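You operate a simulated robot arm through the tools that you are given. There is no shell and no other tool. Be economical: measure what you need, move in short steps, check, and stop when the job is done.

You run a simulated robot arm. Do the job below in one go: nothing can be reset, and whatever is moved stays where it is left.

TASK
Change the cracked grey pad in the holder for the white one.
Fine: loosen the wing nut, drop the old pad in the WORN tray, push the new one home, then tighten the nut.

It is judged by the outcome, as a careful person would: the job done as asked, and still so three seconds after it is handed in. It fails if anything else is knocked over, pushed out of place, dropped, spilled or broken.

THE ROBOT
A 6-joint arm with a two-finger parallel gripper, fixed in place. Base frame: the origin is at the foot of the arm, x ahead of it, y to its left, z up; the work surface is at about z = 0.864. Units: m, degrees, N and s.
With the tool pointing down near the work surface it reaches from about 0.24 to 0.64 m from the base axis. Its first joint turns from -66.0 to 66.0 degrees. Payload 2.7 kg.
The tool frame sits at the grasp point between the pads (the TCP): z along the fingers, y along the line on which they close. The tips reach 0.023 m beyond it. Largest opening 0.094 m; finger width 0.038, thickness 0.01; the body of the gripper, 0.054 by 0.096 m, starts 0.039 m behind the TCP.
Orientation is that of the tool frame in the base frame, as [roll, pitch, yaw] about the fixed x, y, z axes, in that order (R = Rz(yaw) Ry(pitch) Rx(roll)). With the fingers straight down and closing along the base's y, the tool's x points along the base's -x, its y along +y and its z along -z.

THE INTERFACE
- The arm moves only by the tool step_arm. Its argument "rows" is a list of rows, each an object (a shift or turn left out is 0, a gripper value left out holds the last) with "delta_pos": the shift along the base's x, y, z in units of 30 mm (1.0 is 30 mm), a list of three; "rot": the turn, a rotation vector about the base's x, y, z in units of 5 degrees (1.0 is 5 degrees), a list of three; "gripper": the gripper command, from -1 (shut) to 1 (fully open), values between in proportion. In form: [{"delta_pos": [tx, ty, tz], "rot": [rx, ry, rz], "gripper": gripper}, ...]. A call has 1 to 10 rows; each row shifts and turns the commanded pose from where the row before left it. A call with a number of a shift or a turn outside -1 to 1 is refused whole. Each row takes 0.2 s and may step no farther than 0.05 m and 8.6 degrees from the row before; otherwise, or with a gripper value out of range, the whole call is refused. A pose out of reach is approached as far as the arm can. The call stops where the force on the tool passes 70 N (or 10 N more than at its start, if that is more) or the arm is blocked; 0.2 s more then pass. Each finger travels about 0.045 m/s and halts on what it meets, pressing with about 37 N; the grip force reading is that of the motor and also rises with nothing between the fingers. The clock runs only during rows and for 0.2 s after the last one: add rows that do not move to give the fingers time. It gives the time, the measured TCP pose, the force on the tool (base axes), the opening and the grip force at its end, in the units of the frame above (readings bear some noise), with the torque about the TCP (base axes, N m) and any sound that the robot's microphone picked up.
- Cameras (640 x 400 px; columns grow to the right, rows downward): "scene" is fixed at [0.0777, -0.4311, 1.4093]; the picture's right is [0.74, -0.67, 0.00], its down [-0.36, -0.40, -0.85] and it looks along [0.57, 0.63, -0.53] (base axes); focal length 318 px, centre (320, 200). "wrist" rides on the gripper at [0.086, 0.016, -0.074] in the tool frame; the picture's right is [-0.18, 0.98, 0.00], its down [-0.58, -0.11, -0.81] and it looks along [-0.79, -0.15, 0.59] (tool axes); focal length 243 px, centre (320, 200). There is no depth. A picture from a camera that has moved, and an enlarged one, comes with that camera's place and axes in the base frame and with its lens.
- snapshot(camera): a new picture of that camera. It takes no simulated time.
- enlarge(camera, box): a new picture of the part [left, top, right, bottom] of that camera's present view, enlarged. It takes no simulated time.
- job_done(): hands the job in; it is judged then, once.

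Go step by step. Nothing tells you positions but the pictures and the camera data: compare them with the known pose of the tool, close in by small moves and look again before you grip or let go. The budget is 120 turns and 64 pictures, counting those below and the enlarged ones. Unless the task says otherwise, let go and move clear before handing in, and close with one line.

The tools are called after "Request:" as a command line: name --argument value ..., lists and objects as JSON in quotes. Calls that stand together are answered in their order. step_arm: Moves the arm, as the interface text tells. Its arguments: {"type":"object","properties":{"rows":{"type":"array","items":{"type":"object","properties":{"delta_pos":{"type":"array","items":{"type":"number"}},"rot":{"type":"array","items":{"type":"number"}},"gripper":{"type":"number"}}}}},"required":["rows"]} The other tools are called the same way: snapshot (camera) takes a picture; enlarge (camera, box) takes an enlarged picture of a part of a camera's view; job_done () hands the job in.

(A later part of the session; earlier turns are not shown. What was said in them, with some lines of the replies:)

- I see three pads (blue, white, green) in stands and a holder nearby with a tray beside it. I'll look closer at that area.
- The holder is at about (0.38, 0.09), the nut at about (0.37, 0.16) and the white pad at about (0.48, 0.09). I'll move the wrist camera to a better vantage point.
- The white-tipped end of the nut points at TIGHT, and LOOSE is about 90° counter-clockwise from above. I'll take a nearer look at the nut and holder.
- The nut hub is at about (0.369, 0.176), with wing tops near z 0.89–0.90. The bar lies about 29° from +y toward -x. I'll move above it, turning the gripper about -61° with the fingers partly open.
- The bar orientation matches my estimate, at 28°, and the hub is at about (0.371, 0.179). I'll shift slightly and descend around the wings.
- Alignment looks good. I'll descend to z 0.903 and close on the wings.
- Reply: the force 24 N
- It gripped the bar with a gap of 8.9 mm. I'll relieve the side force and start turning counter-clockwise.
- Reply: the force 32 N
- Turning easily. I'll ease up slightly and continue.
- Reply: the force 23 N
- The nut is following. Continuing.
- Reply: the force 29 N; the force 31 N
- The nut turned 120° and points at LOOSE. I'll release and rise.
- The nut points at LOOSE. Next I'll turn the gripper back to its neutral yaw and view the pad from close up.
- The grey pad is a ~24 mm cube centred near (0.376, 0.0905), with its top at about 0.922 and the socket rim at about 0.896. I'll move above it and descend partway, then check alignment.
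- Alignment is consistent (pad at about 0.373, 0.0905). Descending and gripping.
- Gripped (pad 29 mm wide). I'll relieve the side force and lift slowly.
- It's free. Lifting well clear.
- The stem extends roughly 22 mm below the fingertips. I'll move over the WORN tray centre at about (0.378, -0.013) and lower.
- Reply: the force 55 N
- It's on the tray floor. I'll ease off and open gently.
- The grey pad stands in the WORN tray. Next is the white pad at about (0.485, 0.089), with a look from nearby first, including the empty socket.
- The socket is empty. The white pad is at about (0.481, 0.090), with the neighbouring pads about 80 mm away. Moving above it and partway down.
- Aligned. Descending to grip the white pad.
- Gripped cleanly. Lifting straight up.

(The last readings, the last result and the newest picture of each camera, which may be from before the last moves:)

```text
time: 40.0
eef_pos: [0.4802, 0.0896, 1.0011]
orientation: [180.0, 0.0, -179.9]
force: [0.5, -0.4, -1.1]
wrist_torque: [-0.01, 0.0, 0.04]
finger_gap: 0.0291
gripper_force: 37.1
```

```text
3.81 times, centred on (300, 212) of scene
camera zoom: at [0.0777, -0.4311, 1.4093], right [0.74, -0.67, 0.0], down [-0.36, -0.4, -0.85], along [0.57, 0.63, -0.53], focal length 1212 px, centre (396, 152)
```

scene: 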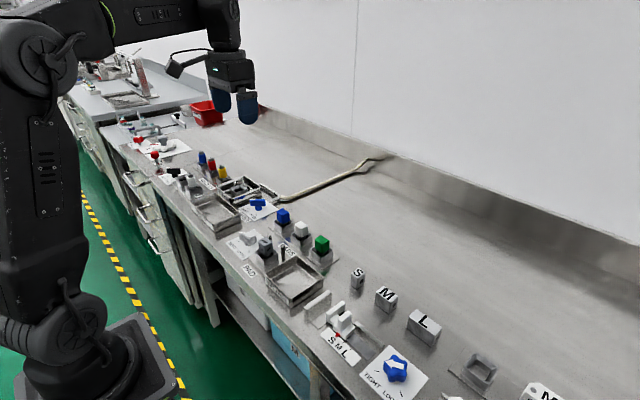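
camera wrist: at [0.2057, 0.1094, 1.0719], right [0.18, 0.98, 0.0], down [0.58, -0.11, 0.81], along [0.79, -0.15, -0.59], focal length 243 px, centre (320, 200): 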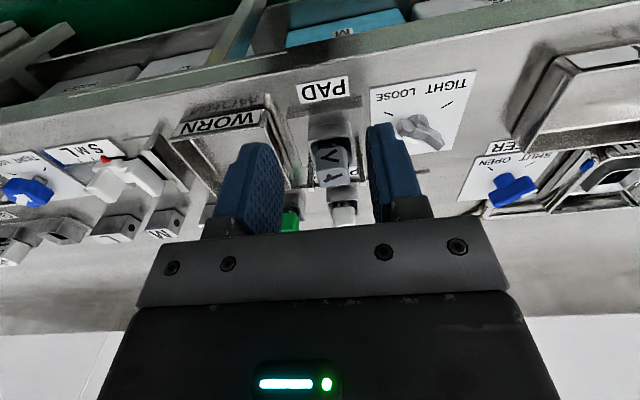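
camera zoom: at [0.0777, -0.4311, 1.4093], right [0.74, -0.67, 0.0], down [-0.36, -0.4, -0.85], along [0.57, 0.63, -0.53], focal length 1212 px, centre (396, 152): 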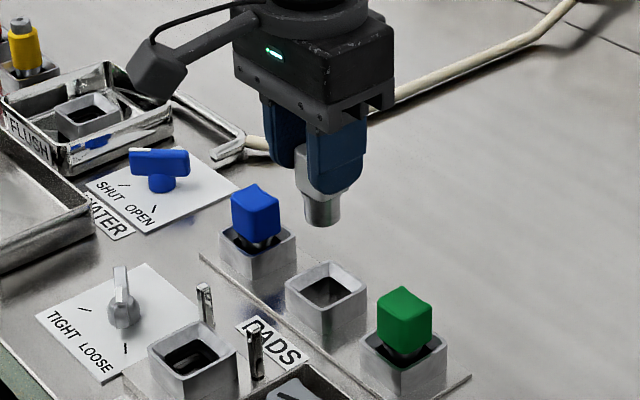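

White pad in hand. Moving above the holder at (0.373, 0.0897).

Request:
step_arm --rows '[{"delta_pos": [-0.9, 0, 0]}, {"delta_pos": [-0.9, 0, 0]}, {"delta_pos": [-0.9, 0, 0]}, {"delta_pos": [-0.88, 0, 0]}, {"delta_pos": [0, 0, -0.8]}, {"delta_pos": [0, 0, -0.2]}, {}]'

Request:
enlarge --camera "scene" --box '[240, 205, 320, 265]'

Request:
enlarge --camera "wrist" --box '[220, 40, 420, 200]'

```text
time: 41.6
eef_pos: [0.3744, 0.0893, 0.9699]
orientation: [179.9, 0.0, -180.0]
force: [0.4, 0.1, -1.8]
wrist_torque: [-0.02, 0.01, -0.01]
finger_gap: 0.0295
gripper_force: 37.2
```

```text
6.67 times, centred on (280, 235) of scene
camera zoom: at [0.0777, -0.4311, 1.4093], right [0.74, -0.67, 0.0], down [-0.36, -0.4, -0.85], along [0.57, 0.63, -0.53], focal length 2120 px, centre (587, -33)
```

zoom: 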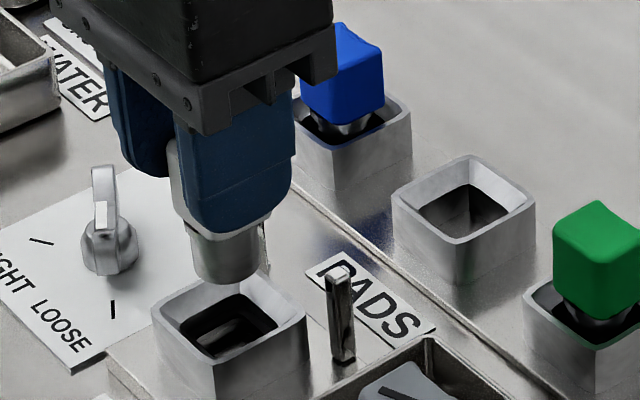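

```text
2.50 times, centred on (320, 120) of wrist
camera zoom: at [0.2868, 0.1064, 1.0438], right [0.18, 0.98, 0.0], down [0.58, -0.11, 0.81], along [0.79, -0.15, -0.59], focal length 606 px, centre (320, 400)
```

zoom: 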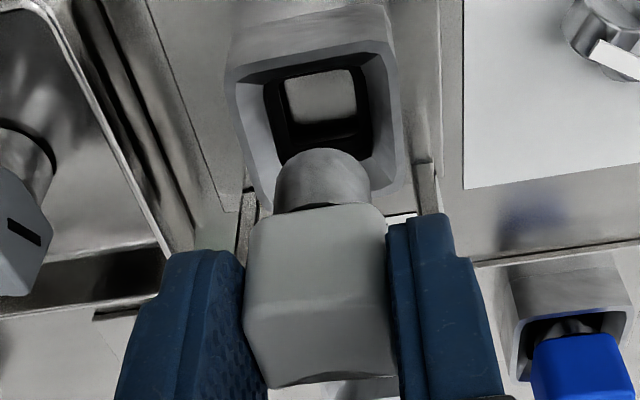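

Well aligned over the socket. Lowering in small steps while watching the force.

Request:
step_arm --rows '[{"delta_pos": [-0.03, 0, -0.4]}, {"delta_pos": [0, 0, -0.3]}, {"delta_pos": [0, 0, -0.2]}, {}]'

Request:
enlarge --camera "scene" --box '[240, 205, 320, 265]'

```text
time: 42.6
eef_pos: [0.3722, 0.0907, 0.9439]
orientation: [179.9, 0.0, -179.9]
force: [-0.5, -0.2, -0.1]
wrist_torque: [-0.02, -0.06, 0.01]
finger_gap: 0.029
gripper_force: 36.8
```

```text
6.67 times, centred on (280, 235) of scene
camera zoom: at [0.0778, -0.4311, 1.4093], right [0.74, -0.67, 0.0], down [-0.36, -0.4, -0.85], along [0.57, 0.63, -0.53], focal length 2120 px, centre (587, -33)
```

zoom: 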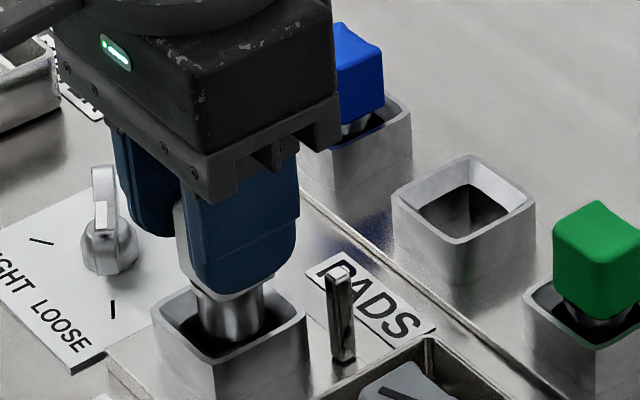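

Request:
step_arm --rows '[{"delta_pos": [0, 0, -0.2]}, {"delta_pos": [0, 0, -0.15]}, {"delta_pos": [0, 0, -0.1]}, {}]'

```text
time: 43.6
eef_pos: [0.3724, 0.0914, 0.9297]
orientation: [179.9, 0.0, -180.0]
force: [0.1, 0.5, 2.5]
wrist_torque: [-0.03, 0.02, 0.04]
finger_gap: 0.0295
gripper_force: 36.9
```

Request:
step_arm --rows '[{"delta_pos": [0, 0, -0.06]}, {"delta_pos": [0, 0, -0.06]}, {"delta_pos": [0, 0, -0.06]}, {}]'

Request:
enlarge --camera "scene" --box '[240, 205, 320, 265]'

```text
time: 44.6
eef_pos: [0.3733, 0.0892, 0.9289]
orientation: [179.8, 0.5, -179.9]
force: [-15.1, -7.6, 63.4]
wrist_torque: [-0.28, -0.17, -0.05]
finger_gap: 0.0293
gripper_force: 37.1
```

```text
6.67 times, centred on (280, 235) of scene
camera zoom: at [0.0766, -0.4315, 1.4093], right [0.74, -0.67, 0.0], down [-0.36, -0.4, -0.85], along [0.57, 0.63, -0.53], focal length 2120 px, centre (587, -33)
```

zoom: 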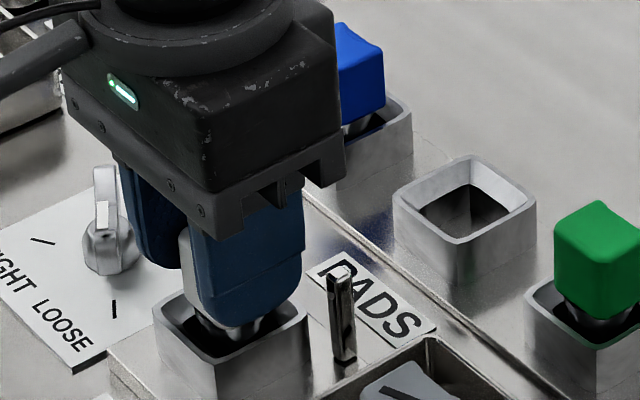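

Firm resistance at z 0.929. I'll relax, open, rise and compare with how the old pad sat.

Request:
step_arm --rows '[{"delta_pos": [0, 0, 0.12]}, {"gripper": -0.2}, {"gripper": 0.0}, {}, {"delta_pos": [0, 0, 0.8]}, {"delta_pos": [0, 0, 0.9]}, {"delta_pos": [-0.8, 0, 0.4]}, {"delta_pos": [-0.9, 0, 0]}, {"delta_pos": [-0.9, 0, 0]}, {}]'

Request:
enlarge --camera "scene" --box '[245, 220, 315, 275]'

Request:
enlarge --camera "wrist" --box '[220, 20, 420, 180]'

```text
time: 46.8
eef_pos: [0.2954, 0.089, 0.9883]
orientation: [-180.0, 0.0, 180.0]
force: [0.3, 0.0, 0.3]
wrist_torque: [0.01, -0.04, 0.0]
finger_gap: 0.0468
gripper_force: 0.1
```

```text
7.27 times, centred on (280, 248) of scene
camera zoom: at [0.0777, -0.4311, 1.4093], right [0.74, -0.67, 0.0], down [-0.36, -0.4, -0.85], along [0.57, 0.63, -0.53], focal length 2313 px, centre (611, -146)
```

zoom: 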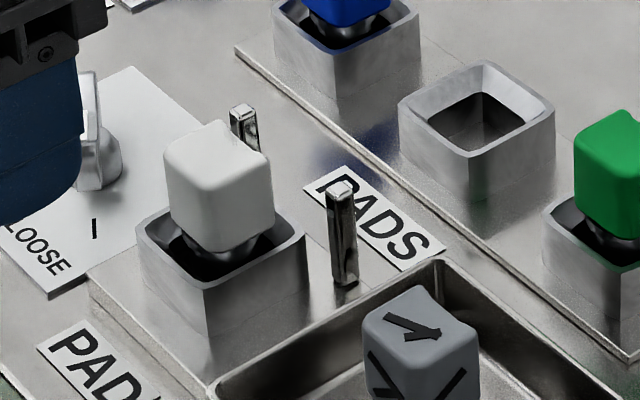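

```text
2.50 times, centred on (320, 100) of wrist
camera zoom: at [0.2087, 0.1054, 1.0628], right [0.18, 0.98, 0.0], down [0.58, -0.11, 0.81], along [0.79, -0.15, -0.59], focal length 606 px, centre (320, 450)
```

zoom: 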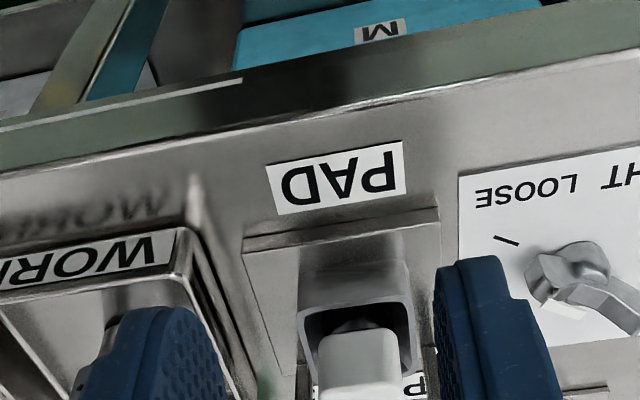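

The white pad may sit a touch higher than the old one did. I'll press on its top with closed fingers to make sure it's home.

Request:
step_arm --rows '[{"gripper": -1, "delta_pos": [0.6, 0, 0.1]}, {"delta_pos": [0.9, 0, 0]}, {"delta_pos": [1, 0, 0]}, {"delta_pos": [0.12, 0, -0.2]}, {"delta_pos": [0, 0, -0.4]}, {"delta_pos": [0, 0, -0.3]}, {}]'

Request:
enlarge --camera "scene" --box '[245, 220, 315, 275]'

```text
time: 48.4
eef_pos: [0.3734, 0.0892, 0.9643]
orientation: [180.0, 0.0, 179.9]
force: [-0.5, 0.6, -0.1]
wrist_torque: [-0.03, 0.0, -0.01]
finger_gap: 0.0
gripper_force: 37.1
```

```text
7.27 times, centred on (280, 248) of scene
camera zoom: at [0.0777, -0.4311, 1.4093], right [0.74, -0.67, 0.0], down [-0.36, -0.4, -0.85], along [0.57, 0.63, -0.53], focal length 2313 px, centre (611, -146)
```

zoom: 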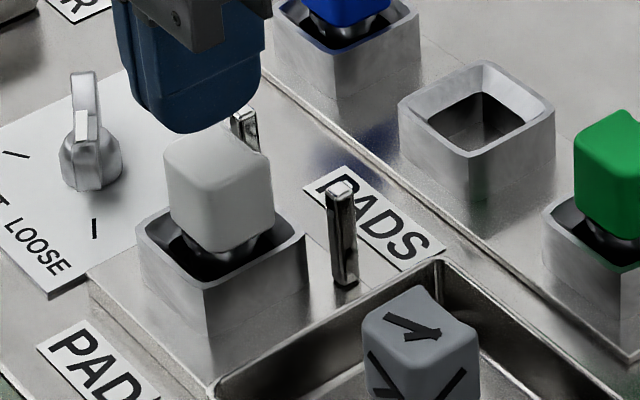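

Request:
step_arm --rows '[{"delta_pos": [0, 0, -0.3]}, {"delta_pos": [0, 0, -0.2]}, {"delta_pos": [0, 0, -0.1]}, {"delta_pos": [0, 0, -0.06]}, {}]'

```text
time: 49.6
eef_pos: [0.3714, 0.0922, 0.948]
orientation: [180.0, 0.0, 180.0]
force: [-1.1, -0.4, 5.7]
wrist_torque: [-0.01, 0.04, -0.02]
finger_gap: 0.0
gripper_force: 37.2
```

Contact at about 0.948. Pressing further in small steps.

Request:
step_arm --rows '[{"delta_pos": [0, 0, -0.06]}, {"delta_pos": [0, 0, -0.06]}, {"delta_pos": [0, 0, -0.06]}, {"delta_pos": [0, 0, -0.04]}, {}]'

```text
time: 50.4
eef_pos: [0.3722, 0.0897, 0.9475]
orientation: [-179.9, 0.2, -179.9]
force: [-10.4, -1.6, 17.2]
wrist_torque: [-0.06, 0.3, -0.03]
finger_gap: 0.0003
gripper_force: 36.9
stopped in row 3: the force on the tool passed its limit (the readings are from after the stop); the commanded pose is now the measured one
```

Request:
step_arm --rows '[{"delta_pos": [0, 0, 0.8]}, {"delta_pos": [0, 0, 0.9]}, {}]'

Request:
enlarge --camera "scene" --box '[245, 220, 315, 275]'

```text
time: 51.2
eef_pos: [0.3748, 0.0909, 0.9973]
orientation: [180.0, 0.2, -179.9]
force: [0.1, 0.8, 0.2]
wrist_torque: [0.02, -0.01, -0.01]
finger_gap: 0.0
gripper_force: 37.0
```

```text
7.27 times, centred on (280, 248) of scene
camera zoom: at [0.0777, -0.4311, 1.4093], right [0.74, -0.67, 0.0], down [-0.36, -0.4, -0.85], along [0.57, 0.63, -0.53], focal length 2313 px, centre (611, -146)
```

zoom: 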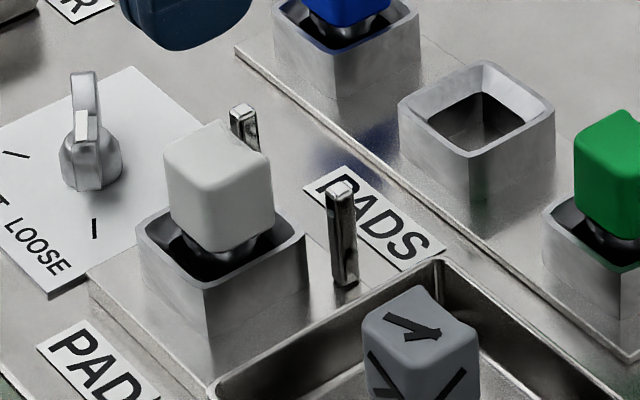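

Hard stop at the same height, so the pad is bottomed in its seat. Next I'll go back to the nut, turning the gripper to the LOOSE orientation.

Request:
step_arm --rows '[{"delta_pos": [0, 0.28, 0], "rot": [0, 0, 1], "gripper": 0.0}, {"delta_pos": [0, 0.28, 0], "rot": [0, 0, 1]}, {"delta_pos": [0, 0.28, 0], "rot": [0, 0, 1]}, {"delta_pos": [0, 0.28, 0], "rot": [0, 0, 1]}, {"delta_pos": [0, 0.28, 0], "rot": [0, 0, 1]}, {"delta_pos": [0, 0.28, 0], "rot": [0, 0, 1]}, {"delta_pos": [0, 0.28, 0], "rot": [0, 0, 1]}, {"delta_pos": [0, 0.28, 0], "rot": [0, 0, 1]}, {"delta_pos": [0, 0.28, 0], "rot": [0, 0, 1]}, {"delta_pos": [0, 0.28, 0], "rot": [0, 0, 1]}]'

Request:
step_arm --rows '[{"rot": [0, 0, 1]}, {"rot": [0, 0, 0.8]}, {}, {}]'

Request:
enlarge --camera "wrist" --box '[220, 0, 420, 160]'

```text
time: 53.4
eef_pos: [0.3745, 0.1739, 0.998]
orientation: [179.8, 0.2, -129.8]
force: [-0.8, 0.5, -0.1]
wrist_torque: [-0.02, 0.0, -0.01]
finger_gap: 0.0473
gripper_force: 0.0
```

```text
time: 54.4
eef_pos: [0.3744, 0.1743, 0.9971]
orientation: [179.9, 0.3, -120.8]
force: [0.1, 0.0, -0.4]
wrist_torque: [0.04, 0.0, 0.02]
finger_gap: 0.0472
gripper_force: 0.1
```

```text
2.50 times, centred on (320, 80) of wrist
camera zoom: at [0.3154, 0.108, 1.0716], right [-0.75, 0.66, 0.0], down [0.39, 0.44, 0.81], along [0.54, 0.61, -0.59], focal length 606 px, centre (320, 500)
```

zoom: 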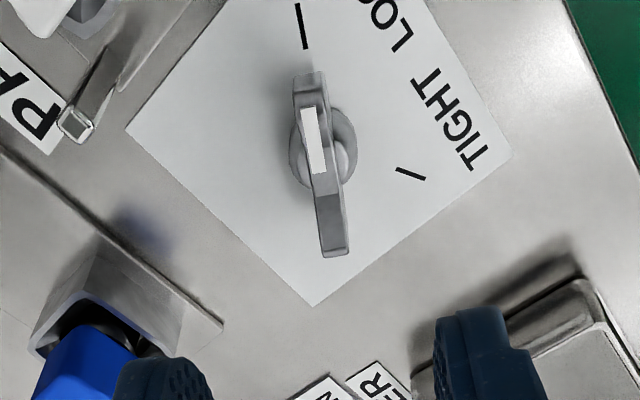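

The nut points exactly at LOOSE and the gripper is aligned. Descending and gripping the wings.

Request:
step_arm --rows '[{"delta_pos": [-0.05, 0.02, -1]}, {"delta_pos": [0, 0, -0.9]}, {"delta_pos": [0, 0, -0.8]}, {"delta_pos": [0, 0, -0.4]}, {"gripper": -0.6}, {}, {"gripper": -1}, {}, {}]'

Request:
enlarge --camera "scene" --box '[205, 210, 285, 260]'

```text
time: 56.4
eef_pos: [0.3732, 0.1734, 0.9039]
orientation: [-179.9, 0.3, -121.1]
force: [9.8, -7.6, -8.3]
wrist_torque: [0.09, -0.31, -0.06]
finger_gap: 0.0089
gripper_force: 45.0
```

```text
8.00 times, centred on (245, 235) of scene
camera zoom: at [0.0781, -0.4312, 1.4093], right [0.74, -0.67, 0.0], down [-0.36, -0.4, -0.85], along [0.57, 0.63, -0.53], focal length 2544 px, centre (920, -80)
```

zoom: 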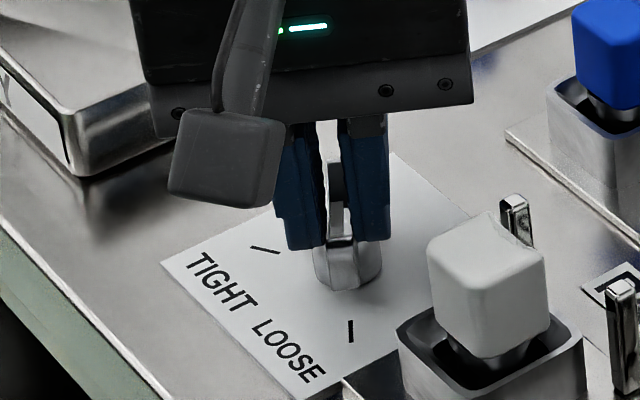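

Gripped, and the white pad sits at the same level as the grey one did in this view. Turning clockwise toward TIGHT.

Request:
step_arm --rows '[{"delta_pos": [0.03, -0.02, 0]}, {"rot": [0, 0, -1]}, {"rot": [0, 0, -1]}, {"rot": [0, 0, -1]}, {"rot": [0, 0, -1]}, {"rot": [0, 0, -1]}, {}]'

```text
time: 58.0
eef_pos: [0.3726, 0.1748, 0.9044]
orientation: [179.9, 0.2, -146.0]
force: [-13.0, 7.0, 20.9]
wrist_torque: [-0.63, 1.21, 0.04]
finger_gap: 0.0087
gripper_force: 45.2
```

Request:
step_arm --rows '[{"delta_pos": [-0.04, 0.03, 0.02]}, {"rot": [0, 0, -1]}, {"rot": [0, 0, -1]}, {"rot": [0, 0, -1]}, {"rot": [0, 0, -1]}, {"rot": [0, 0, -1]}, {}]'

```text
time: 59.6
eef_pos: [0.3711, 0.1762, 0.9051]
orientation: [179.9, 0.3, -171.0]
force: [-11.6, 24.7, 4.1]
wrist_torque: [0.24, 0.39, 0.07]
finger_gap: 0.0087
gripper_force: 44.8
```

Request:
step_arm --rows '[{"delta_pos": [-0.03, 0.07, 0]}, {"rot": [0, 0, -1]}, {"rot": [0, 0, -1]}, {"rot": [0, 0, -1]}, {"rot": [0, 0, -1]}, {"rot": [0, 0, -1]}, {}]'

```text
time: 61.2
eef_pos: [0.3714, 0.1773, 0.9046]
orientation: [179.7, 0.2, 164.0]
force: [4.4, 24.0, -2.6]
wrist_torque: [0.64, 1.38, 0.07]
finger_gap: 0.0087
gripper_force: 45.3
```

Request:
step_arm --rows '[{"delta_pos": [0.02, 0.07, 0]}, {"rot": [0, 0, -1]}, {"rot": [0, 0, -1]}, {"rot": [0, 0, -1]}, {"rot": [0, 0, -1]}, {"rot": [0, 0, -1]}, {}]'

Request:
enlarge --camera "scene" --box '[205, 210, 285, 260]'

```text
time: 62.8
eef_pos: [0.3712, 0.1798, 0.9044]
orientation: [180.0, 0.2, 139.0]
force: [8.4, 7.8, -4.3]
wrist_torque: [-0.92, -1.27, 0.03]
finger_gap: 0.0089
gripper_force: 45.3
```

```text
8.00 times, centred on (245, 235) of scene
camera zoom: at [0.078, -0.4308, 1.4094], right [0.74, -0.67, 0.0], down [-0.36, -0.4, -0.85], along [0.57, 0.63, -0.53], focal length 2544 px, centre (920, -80)
```

zoom: 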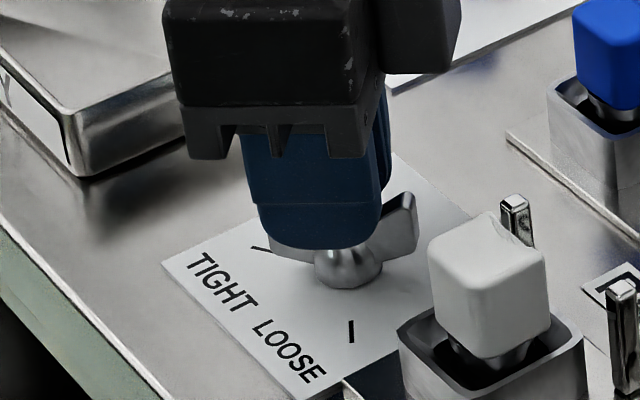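

Twenty degrees remain to the original angle of 119°. Continuing to it.

Request:
step_arm --rows '[{"delta_pos": [0.03, 0.03, 0]}, {"rot": [0, 0, -1]}, {"rot": [0, 0, -1]}, {"rot": [0, 0, -1]}, {"rot": [0, 0, -1]}, {}]'

```text
time: 64.2
eef_pos: [0.3729, 0.1793, 0.9046]
orientation: [179.9, 0.2, 119.1]
force: [15.1, -5.8, -5.1]
wrist_torque: [0.86, 0.37, 0.89]
finger_gap: 0.0089
gripper_force: 45.3
```

There is now resisting torque (0.89 N·m), matching the original tight reading. One small extra nudge to be snug.

Request:
step_arm --rows '[{"rot": [0, 0, -0.4]}, {}]'

```text
time: 64.8
eef_pos: [0.3743, 0.1807, 0.9051]
orientation: [179.9, 0.3, 117.1]
force: [20.0, -8.3, -8.1]
wrist_torque: [-0.19, -0.3, 1.77]
finger_gap: 0.0094
gripper_force: 44.8
```

The nut is against its stop. Releasing and rising.

Request:
step_arm --rows '[{"gripper": 0.0}, {}, {}, {"delta_pos": [0, 0, 0.6]}, {"delta_pos": [0, 0, 1]}, {"delta_pos": [0, 0, 1]}, {}]'

Request:
enlarge --camera "wrist" --box '[220, 0, 420, 160]'

Request:
enlarge --camera "scene" --box '[205, 200, 345, 310]'

```text
time: 66.4
eef_pos: [0.3697, 0.1803, 0.9828]
orientation: [-180.0, 0.2, 117.0]
force: [0.2, 0.3, -0.2]
wrist_torque: [0.02, -0.01, 0.04]
finger_gap: 0.047
gripper_force: 0.1
```

```text
2.50 times, centred on (320, 80) of wrist
camera zoom: at [0.3451, 0.2642, 1.0568], right [0.96, 0.28, 0.0], down [0.17, -0.56, 0.81], along [0.23, -0.78, -0.59], focal length 606 px, centre (320, 500)
```

zoom: 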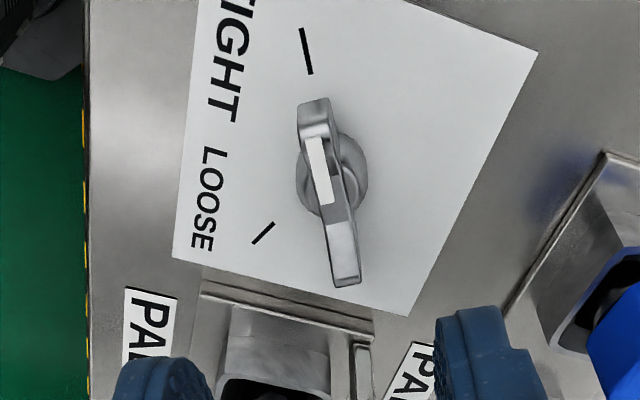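

```text
3.64 times, centred on (275, 255) of scene
camera zoom: at [0.0777, -0.4311, 1.4093], right [0.74, -0.67, 0.0], down [-0.36, -0.4, -0.85], along [0.57, 0.63, -0.53], focal length 1156 px, centre (484, 0)
```

zoom: 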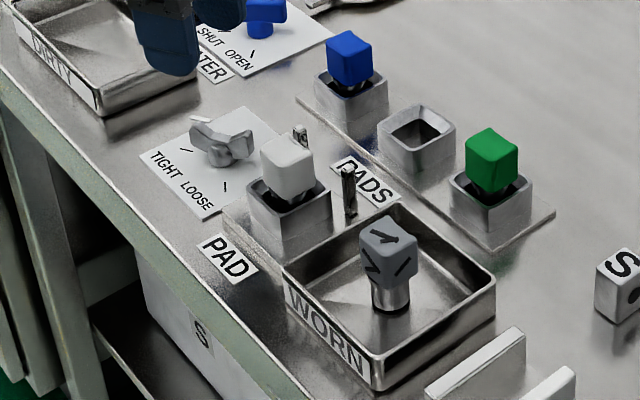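

The nut points at TIGHT, the white pad is seated and the grey pad stands in the WORN tray. I'll move clear before handing in.

Request:
step_arm --rows '[{"delta_pos": [0, 0, 1]}, {"delta_pos": [0, 0, 1]}, {"delta_pos": [0, 0, 1]}, {}]'

Request:
snapshot --camera "scene"

```text
time: 67.4
eef_pos: [0.3725, 0.1811, 1.0739]
orientation: [180.0, 0.3, 117.1]
force: [-0.1, 0.6, 0.5]
wrist_torque: [0.0, 0.02, 0.0]
finger_gap: 0.0469
gripper_force: 0.0
```

```text
10 pictures are left
```

scene: 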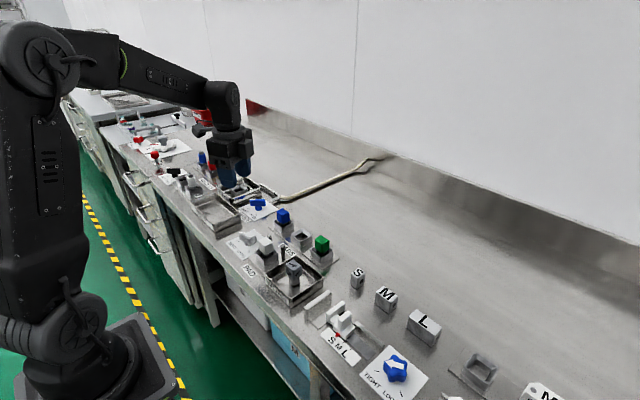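

Everything is in place and the arm is clear, so I'm handing in.

Request:
job_done

```text
The job is handed in.
```

The white pad is pushed home in the holder, the wing nut is tightened to the TIGHT mark, and the cracked grey pad is in the WORN tray.
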